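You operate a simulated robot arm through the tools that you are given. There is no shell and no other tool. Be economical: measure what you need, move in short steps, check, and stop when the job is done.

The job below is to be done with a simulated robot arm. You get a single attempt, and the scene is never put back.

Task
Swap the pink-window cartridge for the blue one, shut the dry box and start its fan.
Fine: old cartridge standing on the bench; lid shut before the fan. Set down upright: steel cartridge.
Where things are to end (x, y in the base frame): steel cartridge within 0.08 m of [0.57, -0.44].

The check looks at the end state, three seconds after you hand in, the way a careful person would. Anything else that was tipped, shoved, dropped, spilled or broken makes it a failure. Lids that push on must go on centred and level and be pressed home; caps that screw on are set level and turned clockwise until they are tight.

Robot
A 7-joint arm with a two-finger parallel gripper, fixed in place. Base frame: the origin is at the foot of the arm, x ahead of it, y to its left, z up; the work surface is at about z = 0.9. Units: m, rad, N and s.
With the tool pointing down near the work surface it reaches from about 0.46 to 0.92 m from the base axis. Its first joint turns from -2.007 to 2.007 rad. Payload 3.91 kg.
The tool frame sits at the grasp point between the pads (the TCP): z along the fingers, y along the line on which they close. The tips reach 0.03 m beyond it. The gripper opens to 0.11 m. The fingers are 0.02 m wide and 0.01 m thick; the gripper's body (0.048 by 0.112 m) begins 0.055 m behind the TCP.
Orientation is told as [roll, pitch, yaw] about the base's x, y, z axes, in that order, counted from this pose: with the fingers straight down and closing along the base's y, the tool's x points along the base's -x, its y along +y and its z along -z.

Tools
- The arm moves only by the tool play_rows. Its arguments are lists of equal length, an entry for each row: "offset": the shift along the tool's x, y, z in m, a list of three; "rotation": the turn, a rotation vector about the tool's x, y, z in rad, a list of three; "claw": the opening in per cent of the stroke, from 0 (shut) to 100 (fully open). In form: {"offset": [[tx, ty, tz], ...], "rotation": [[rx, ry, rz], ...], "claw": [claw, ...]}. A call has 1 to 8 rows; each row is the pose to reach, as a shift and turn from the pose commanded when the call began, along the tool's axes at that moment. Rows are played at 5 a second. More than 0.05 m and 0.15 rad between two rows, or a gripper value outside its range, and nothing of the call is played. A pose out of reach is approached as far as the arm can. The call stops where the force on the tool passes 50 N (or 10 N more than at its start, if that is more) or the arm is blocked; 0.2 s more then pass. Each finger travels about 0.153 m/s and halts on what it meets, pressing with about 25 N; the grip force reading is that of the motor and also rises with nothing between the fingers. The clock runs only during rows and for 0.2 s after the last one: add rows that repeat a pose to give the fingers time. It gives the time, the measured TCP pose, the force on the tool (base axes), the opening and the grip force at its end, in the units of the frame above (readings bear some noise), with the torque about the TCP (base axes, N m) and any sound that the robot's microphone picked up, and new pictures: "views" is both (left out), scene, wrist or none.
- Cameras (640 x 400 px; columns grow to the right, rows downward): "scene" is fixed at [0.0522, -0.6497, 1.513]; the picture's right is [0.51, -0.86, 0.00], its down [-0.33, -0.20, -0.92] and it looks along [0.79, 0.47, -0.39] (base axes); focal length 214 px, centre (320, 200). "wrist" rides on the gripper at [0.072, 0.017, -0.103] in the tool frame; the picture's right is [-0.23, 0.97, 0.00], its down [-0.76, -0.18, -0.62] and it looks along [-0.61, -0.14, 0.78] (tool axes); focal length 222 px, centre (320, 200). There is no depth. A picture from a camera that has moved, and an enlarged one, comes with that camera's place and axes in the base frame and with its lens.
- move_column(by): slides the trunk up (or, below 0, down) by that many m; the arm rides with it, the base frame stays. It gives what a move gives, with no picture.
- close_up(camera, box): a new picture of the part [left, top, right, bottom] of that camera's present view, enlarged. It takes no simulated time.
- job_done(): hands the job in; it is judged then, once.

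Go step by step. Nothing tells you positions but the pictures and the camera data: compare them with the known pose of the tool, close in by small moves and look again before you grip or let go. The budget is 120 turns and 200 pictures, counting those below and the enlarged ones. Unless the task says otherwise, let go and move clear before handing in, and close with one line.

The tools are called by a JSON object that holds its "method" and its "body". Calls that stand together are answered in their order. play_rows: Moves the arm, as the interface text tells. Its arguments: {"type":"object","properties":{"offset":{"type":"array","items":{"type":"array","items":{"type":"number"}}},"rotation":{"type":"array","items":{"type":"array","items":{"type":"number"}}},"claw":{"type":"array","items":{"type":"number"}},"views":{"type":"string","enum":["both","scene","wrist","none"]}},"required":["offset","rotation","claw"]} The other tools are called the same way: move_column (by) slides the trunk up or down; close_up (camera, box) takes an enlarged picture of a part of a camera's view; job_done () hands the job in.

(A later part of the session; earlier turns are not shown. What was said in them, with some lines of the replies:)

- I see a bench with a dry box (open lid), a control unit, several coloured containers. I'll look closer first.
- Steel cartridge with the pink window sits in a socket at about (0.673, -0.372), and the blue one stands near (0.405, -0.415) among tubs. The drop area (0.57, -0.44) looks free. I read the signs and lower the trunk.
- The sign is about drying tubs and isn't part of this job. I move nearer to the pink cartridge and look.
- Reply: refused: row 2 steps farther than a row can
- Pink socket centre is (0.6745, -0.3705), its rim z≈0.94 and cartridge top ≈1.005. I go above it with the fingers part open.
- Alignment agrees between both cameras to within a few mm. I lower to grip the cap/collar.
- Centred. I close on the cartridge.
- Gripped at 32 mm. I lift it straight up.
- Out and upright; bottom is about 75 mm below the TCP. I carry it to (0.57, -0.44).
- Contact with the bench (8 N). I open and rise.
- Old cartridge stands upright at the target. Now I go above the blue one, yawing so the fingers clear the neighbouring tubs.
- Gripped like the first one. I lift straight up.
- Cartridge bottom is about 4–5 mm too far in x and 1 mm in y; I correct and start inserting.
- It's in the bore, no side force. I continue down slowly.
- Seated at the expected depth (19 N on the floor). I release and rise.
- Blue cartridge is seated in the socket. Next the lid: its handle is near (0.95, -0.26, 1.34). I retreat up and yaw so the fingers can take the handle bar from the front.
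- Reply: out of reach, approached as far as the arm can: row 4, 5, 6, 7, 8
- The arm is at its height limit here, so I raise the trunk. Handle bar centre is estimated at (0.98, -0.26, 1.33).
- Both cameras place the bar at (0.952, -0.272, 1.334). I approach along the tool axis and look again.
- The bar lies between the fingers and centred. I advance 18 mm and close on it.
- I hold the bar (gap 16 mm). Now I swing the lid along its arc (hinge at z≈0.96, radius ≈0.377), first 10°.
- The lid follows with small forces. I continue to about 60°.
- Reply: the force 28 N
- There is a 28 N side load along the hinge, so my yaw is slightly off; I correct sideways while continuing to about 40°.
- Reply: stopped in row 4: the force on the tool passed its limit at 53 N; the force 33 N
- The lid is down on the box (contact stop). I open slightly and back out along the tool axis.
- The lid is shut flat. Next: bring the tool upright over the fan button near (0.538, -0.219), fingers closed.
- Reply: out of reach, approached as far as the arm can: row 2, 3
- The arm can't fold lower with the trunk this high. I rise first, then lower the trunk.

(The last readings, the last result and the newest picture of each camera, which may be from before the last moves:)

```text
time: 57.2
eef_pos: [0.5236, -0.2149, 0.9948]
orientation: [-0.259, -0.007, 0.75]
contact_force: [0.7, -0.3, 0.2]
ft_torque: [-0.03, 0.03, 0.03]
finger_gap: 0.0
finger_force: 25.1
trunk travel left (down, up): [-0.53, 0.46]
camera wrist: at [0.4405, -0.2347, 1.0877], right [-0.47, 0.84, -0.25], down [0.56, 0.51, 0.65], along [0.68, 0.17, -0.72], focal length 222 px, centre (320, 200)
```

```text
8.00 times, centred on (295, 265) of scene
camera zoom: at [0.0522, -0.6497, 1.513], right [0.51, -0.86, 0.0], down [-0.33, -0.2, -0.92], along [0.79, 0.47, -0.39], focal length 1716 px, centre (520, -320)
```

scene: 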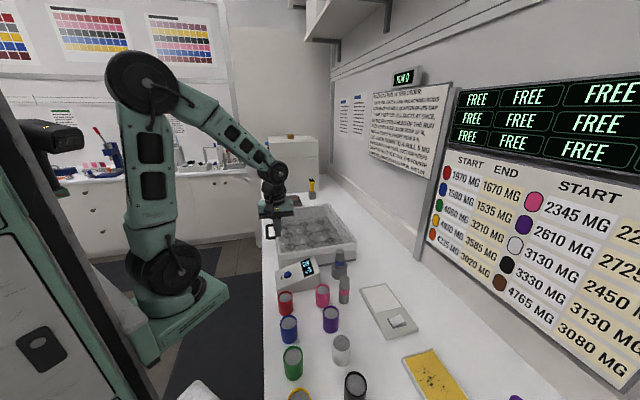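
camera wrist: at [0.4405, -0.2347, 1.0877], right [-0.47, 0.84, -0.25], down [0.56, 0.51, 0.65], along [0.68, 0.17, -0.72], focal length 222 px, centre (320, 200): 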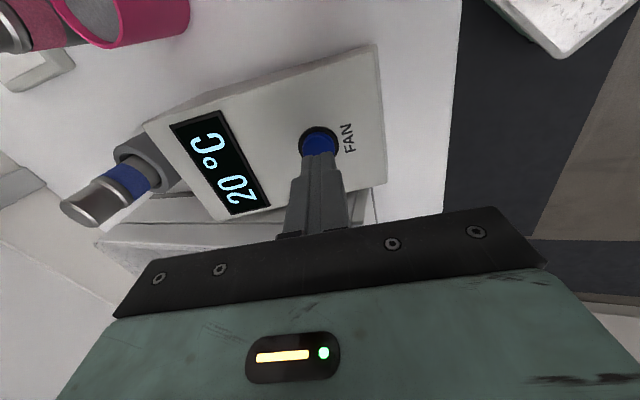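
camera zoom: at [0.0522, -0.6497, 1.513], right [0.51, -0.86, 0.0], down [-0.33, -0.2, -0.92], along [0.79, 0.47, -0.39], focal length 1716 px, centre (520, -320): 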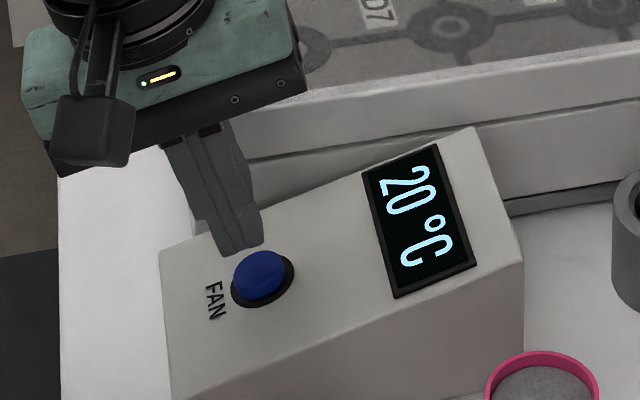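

Tip is aligned over the button. I press gently.

{"method": "play_rows", "body": {"offset": [[0.001, -0.002, 0.01], [0.001, -0.002, 0.016], [0.001, -0.002, 0.02], [0.001, -0.002, 0.023]], "rotation": [[0, 0, 0], [0, 0, 0], [0, 0, 0], [0, 0, 0]], "claw": [0, 0, 0, 0], "views": "none"}}

{"method": "close_up", "body": {"camera": "scene", "box": [255, 240, 335, 290]}}

```text
time: 58.2
eef_pos: [0.5282, -0.2199, 0.9756]
orientation: [-0.262, -0.008, 0.751]
contact_force: [1.3, 1.8, 10.1]
ft_torque: [-0.01, -0.09, 0.04]
finger_gap: 0.0
finger_force: 25.5
trunk travel left (down, up): [-0.53, 0.46]
heard: click
```

```text
8.00 times, centred on (295, 265) of scene
camera zoom: at [0.0522, -0.6497, 1.513], right [0.51, -0.86, 0.0], down [-0.33, -0.2, -0.92], along [0.79, 0.47, -0.39], focal length 1716 px, centre (520, -320)
```

zoom: 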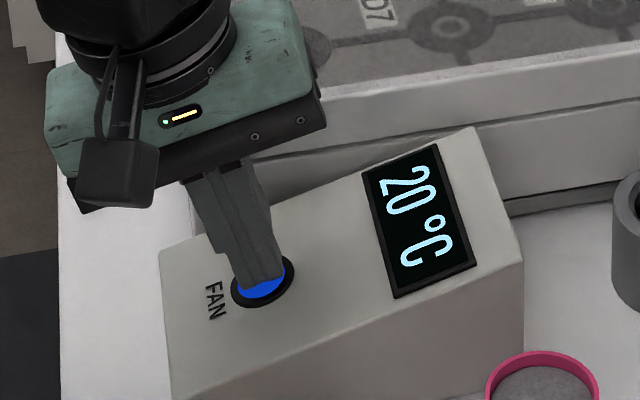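

Click heard and the button lit up. I back off.

{"method": "play_rows", "body": {"offset": [[0, 0, -0.03], [0, 0, -0.07], [0, 0, -0.11], [0, 0, -0.15], [0, 0, -0.15]], "rotation": [[0, 0, 0], [0, 0, 0], [0, 0, 0], [0, 0, 0], [0, 0, 0]], "claw": [0, 0, 0, 0, 0]}}

{"method": "close_up", "body": {"camera": "scene", "box": [250, 200, 378, 280]}}

{"method": "close_up", "body": {"camera": "scene", "box": [255, 250, 383, 330]}}

```text
time: 59.4
eef_pos: [0.5132, -0.1889, 1.1025]
orientation: [-0.256, -0.006, 0.751]
contact_force: [-0.8, 0.3, -0.4]
ft_torque: [-0.02, 0.01, -0.01]
finger_gap: 0.0002
finger_force: 24.8
out of reach, approached as far as the arm can: row 4, 5
trunk travel left (down, up): [-0.53, 0.46]
camera wrist: at [0.4319, -0.2085, 1.1961], right [-0.47, 0.84, -0.25], down [0.56, 0.51, 0.65], along [0.68, 0.17, -0.72], focal length 222 px, centre (320, 200)
```

scene: 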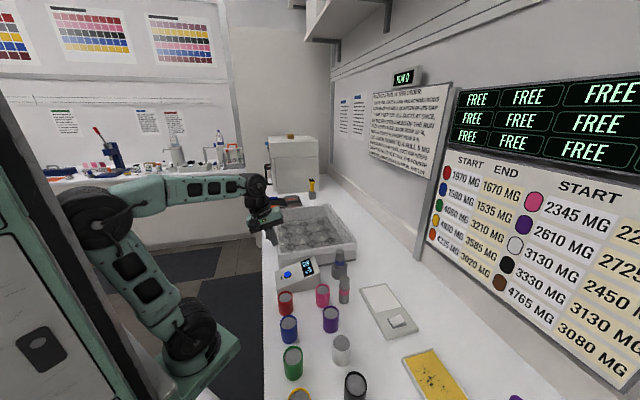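
wrist: 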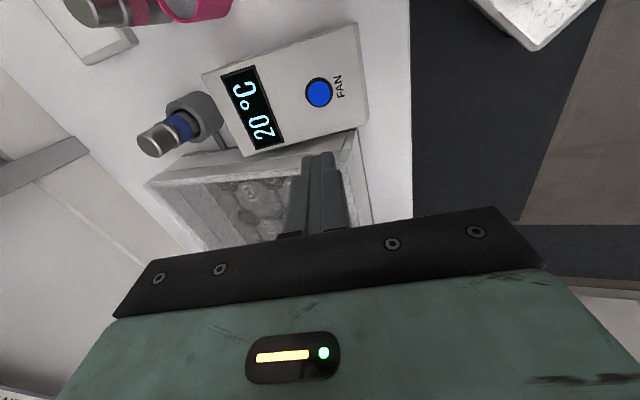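

```text
5.00 times, centred on (314, 240) of scene
camera zoom: at [0.0522, -0.6497, 1.513], right [0.51, -0.86, 0.0], down [-0.33, -0.2, -0.92], along [0.79, 0.47, -0.39], focal length 1072 px, centre (350, 0)
```

zoom: 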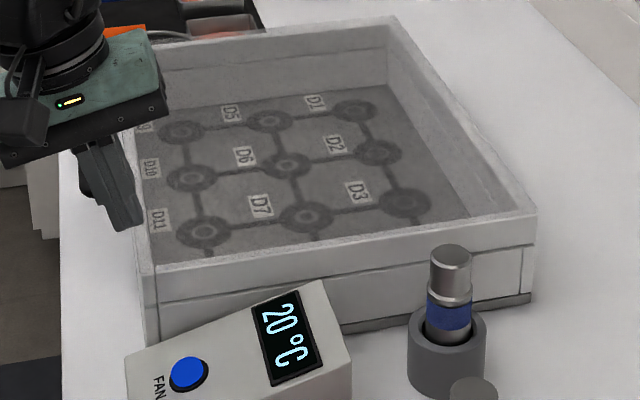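

```text
5.00 times, centred on (319, 290) of scene
camera zoom: at [0.0522, -0.6497, 1.513], right [0.51, -0.86, 0.0], down [-0.33, -0.2, -0.92], along [0.79, 0.47, -0.39], focal length 1072 px, centre (325, -250)
```

zoom: 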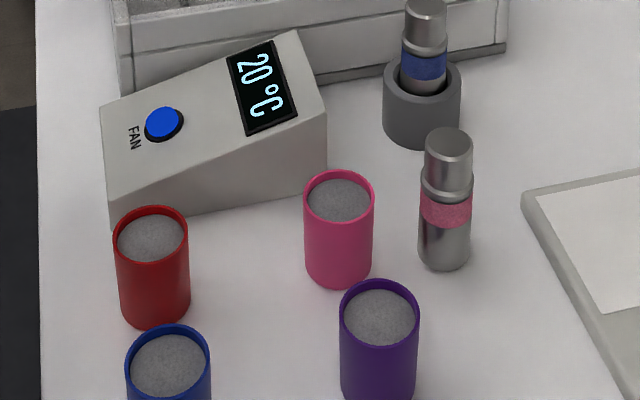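

The blue cartridge is in the socket, the pink one stands upright at its spot, the lid is shut, the fan button is lit and the arm is clear. I hand in.

{"method": "job_done", "body": {}}

```text
The job is handed in.
```

The blue-window cartridge is in the socket, and the pink-window one stands upright on the bench at about (0.57, -0.44). The dry box lid was shut before I pressed the fan button, which clicked and lit up.
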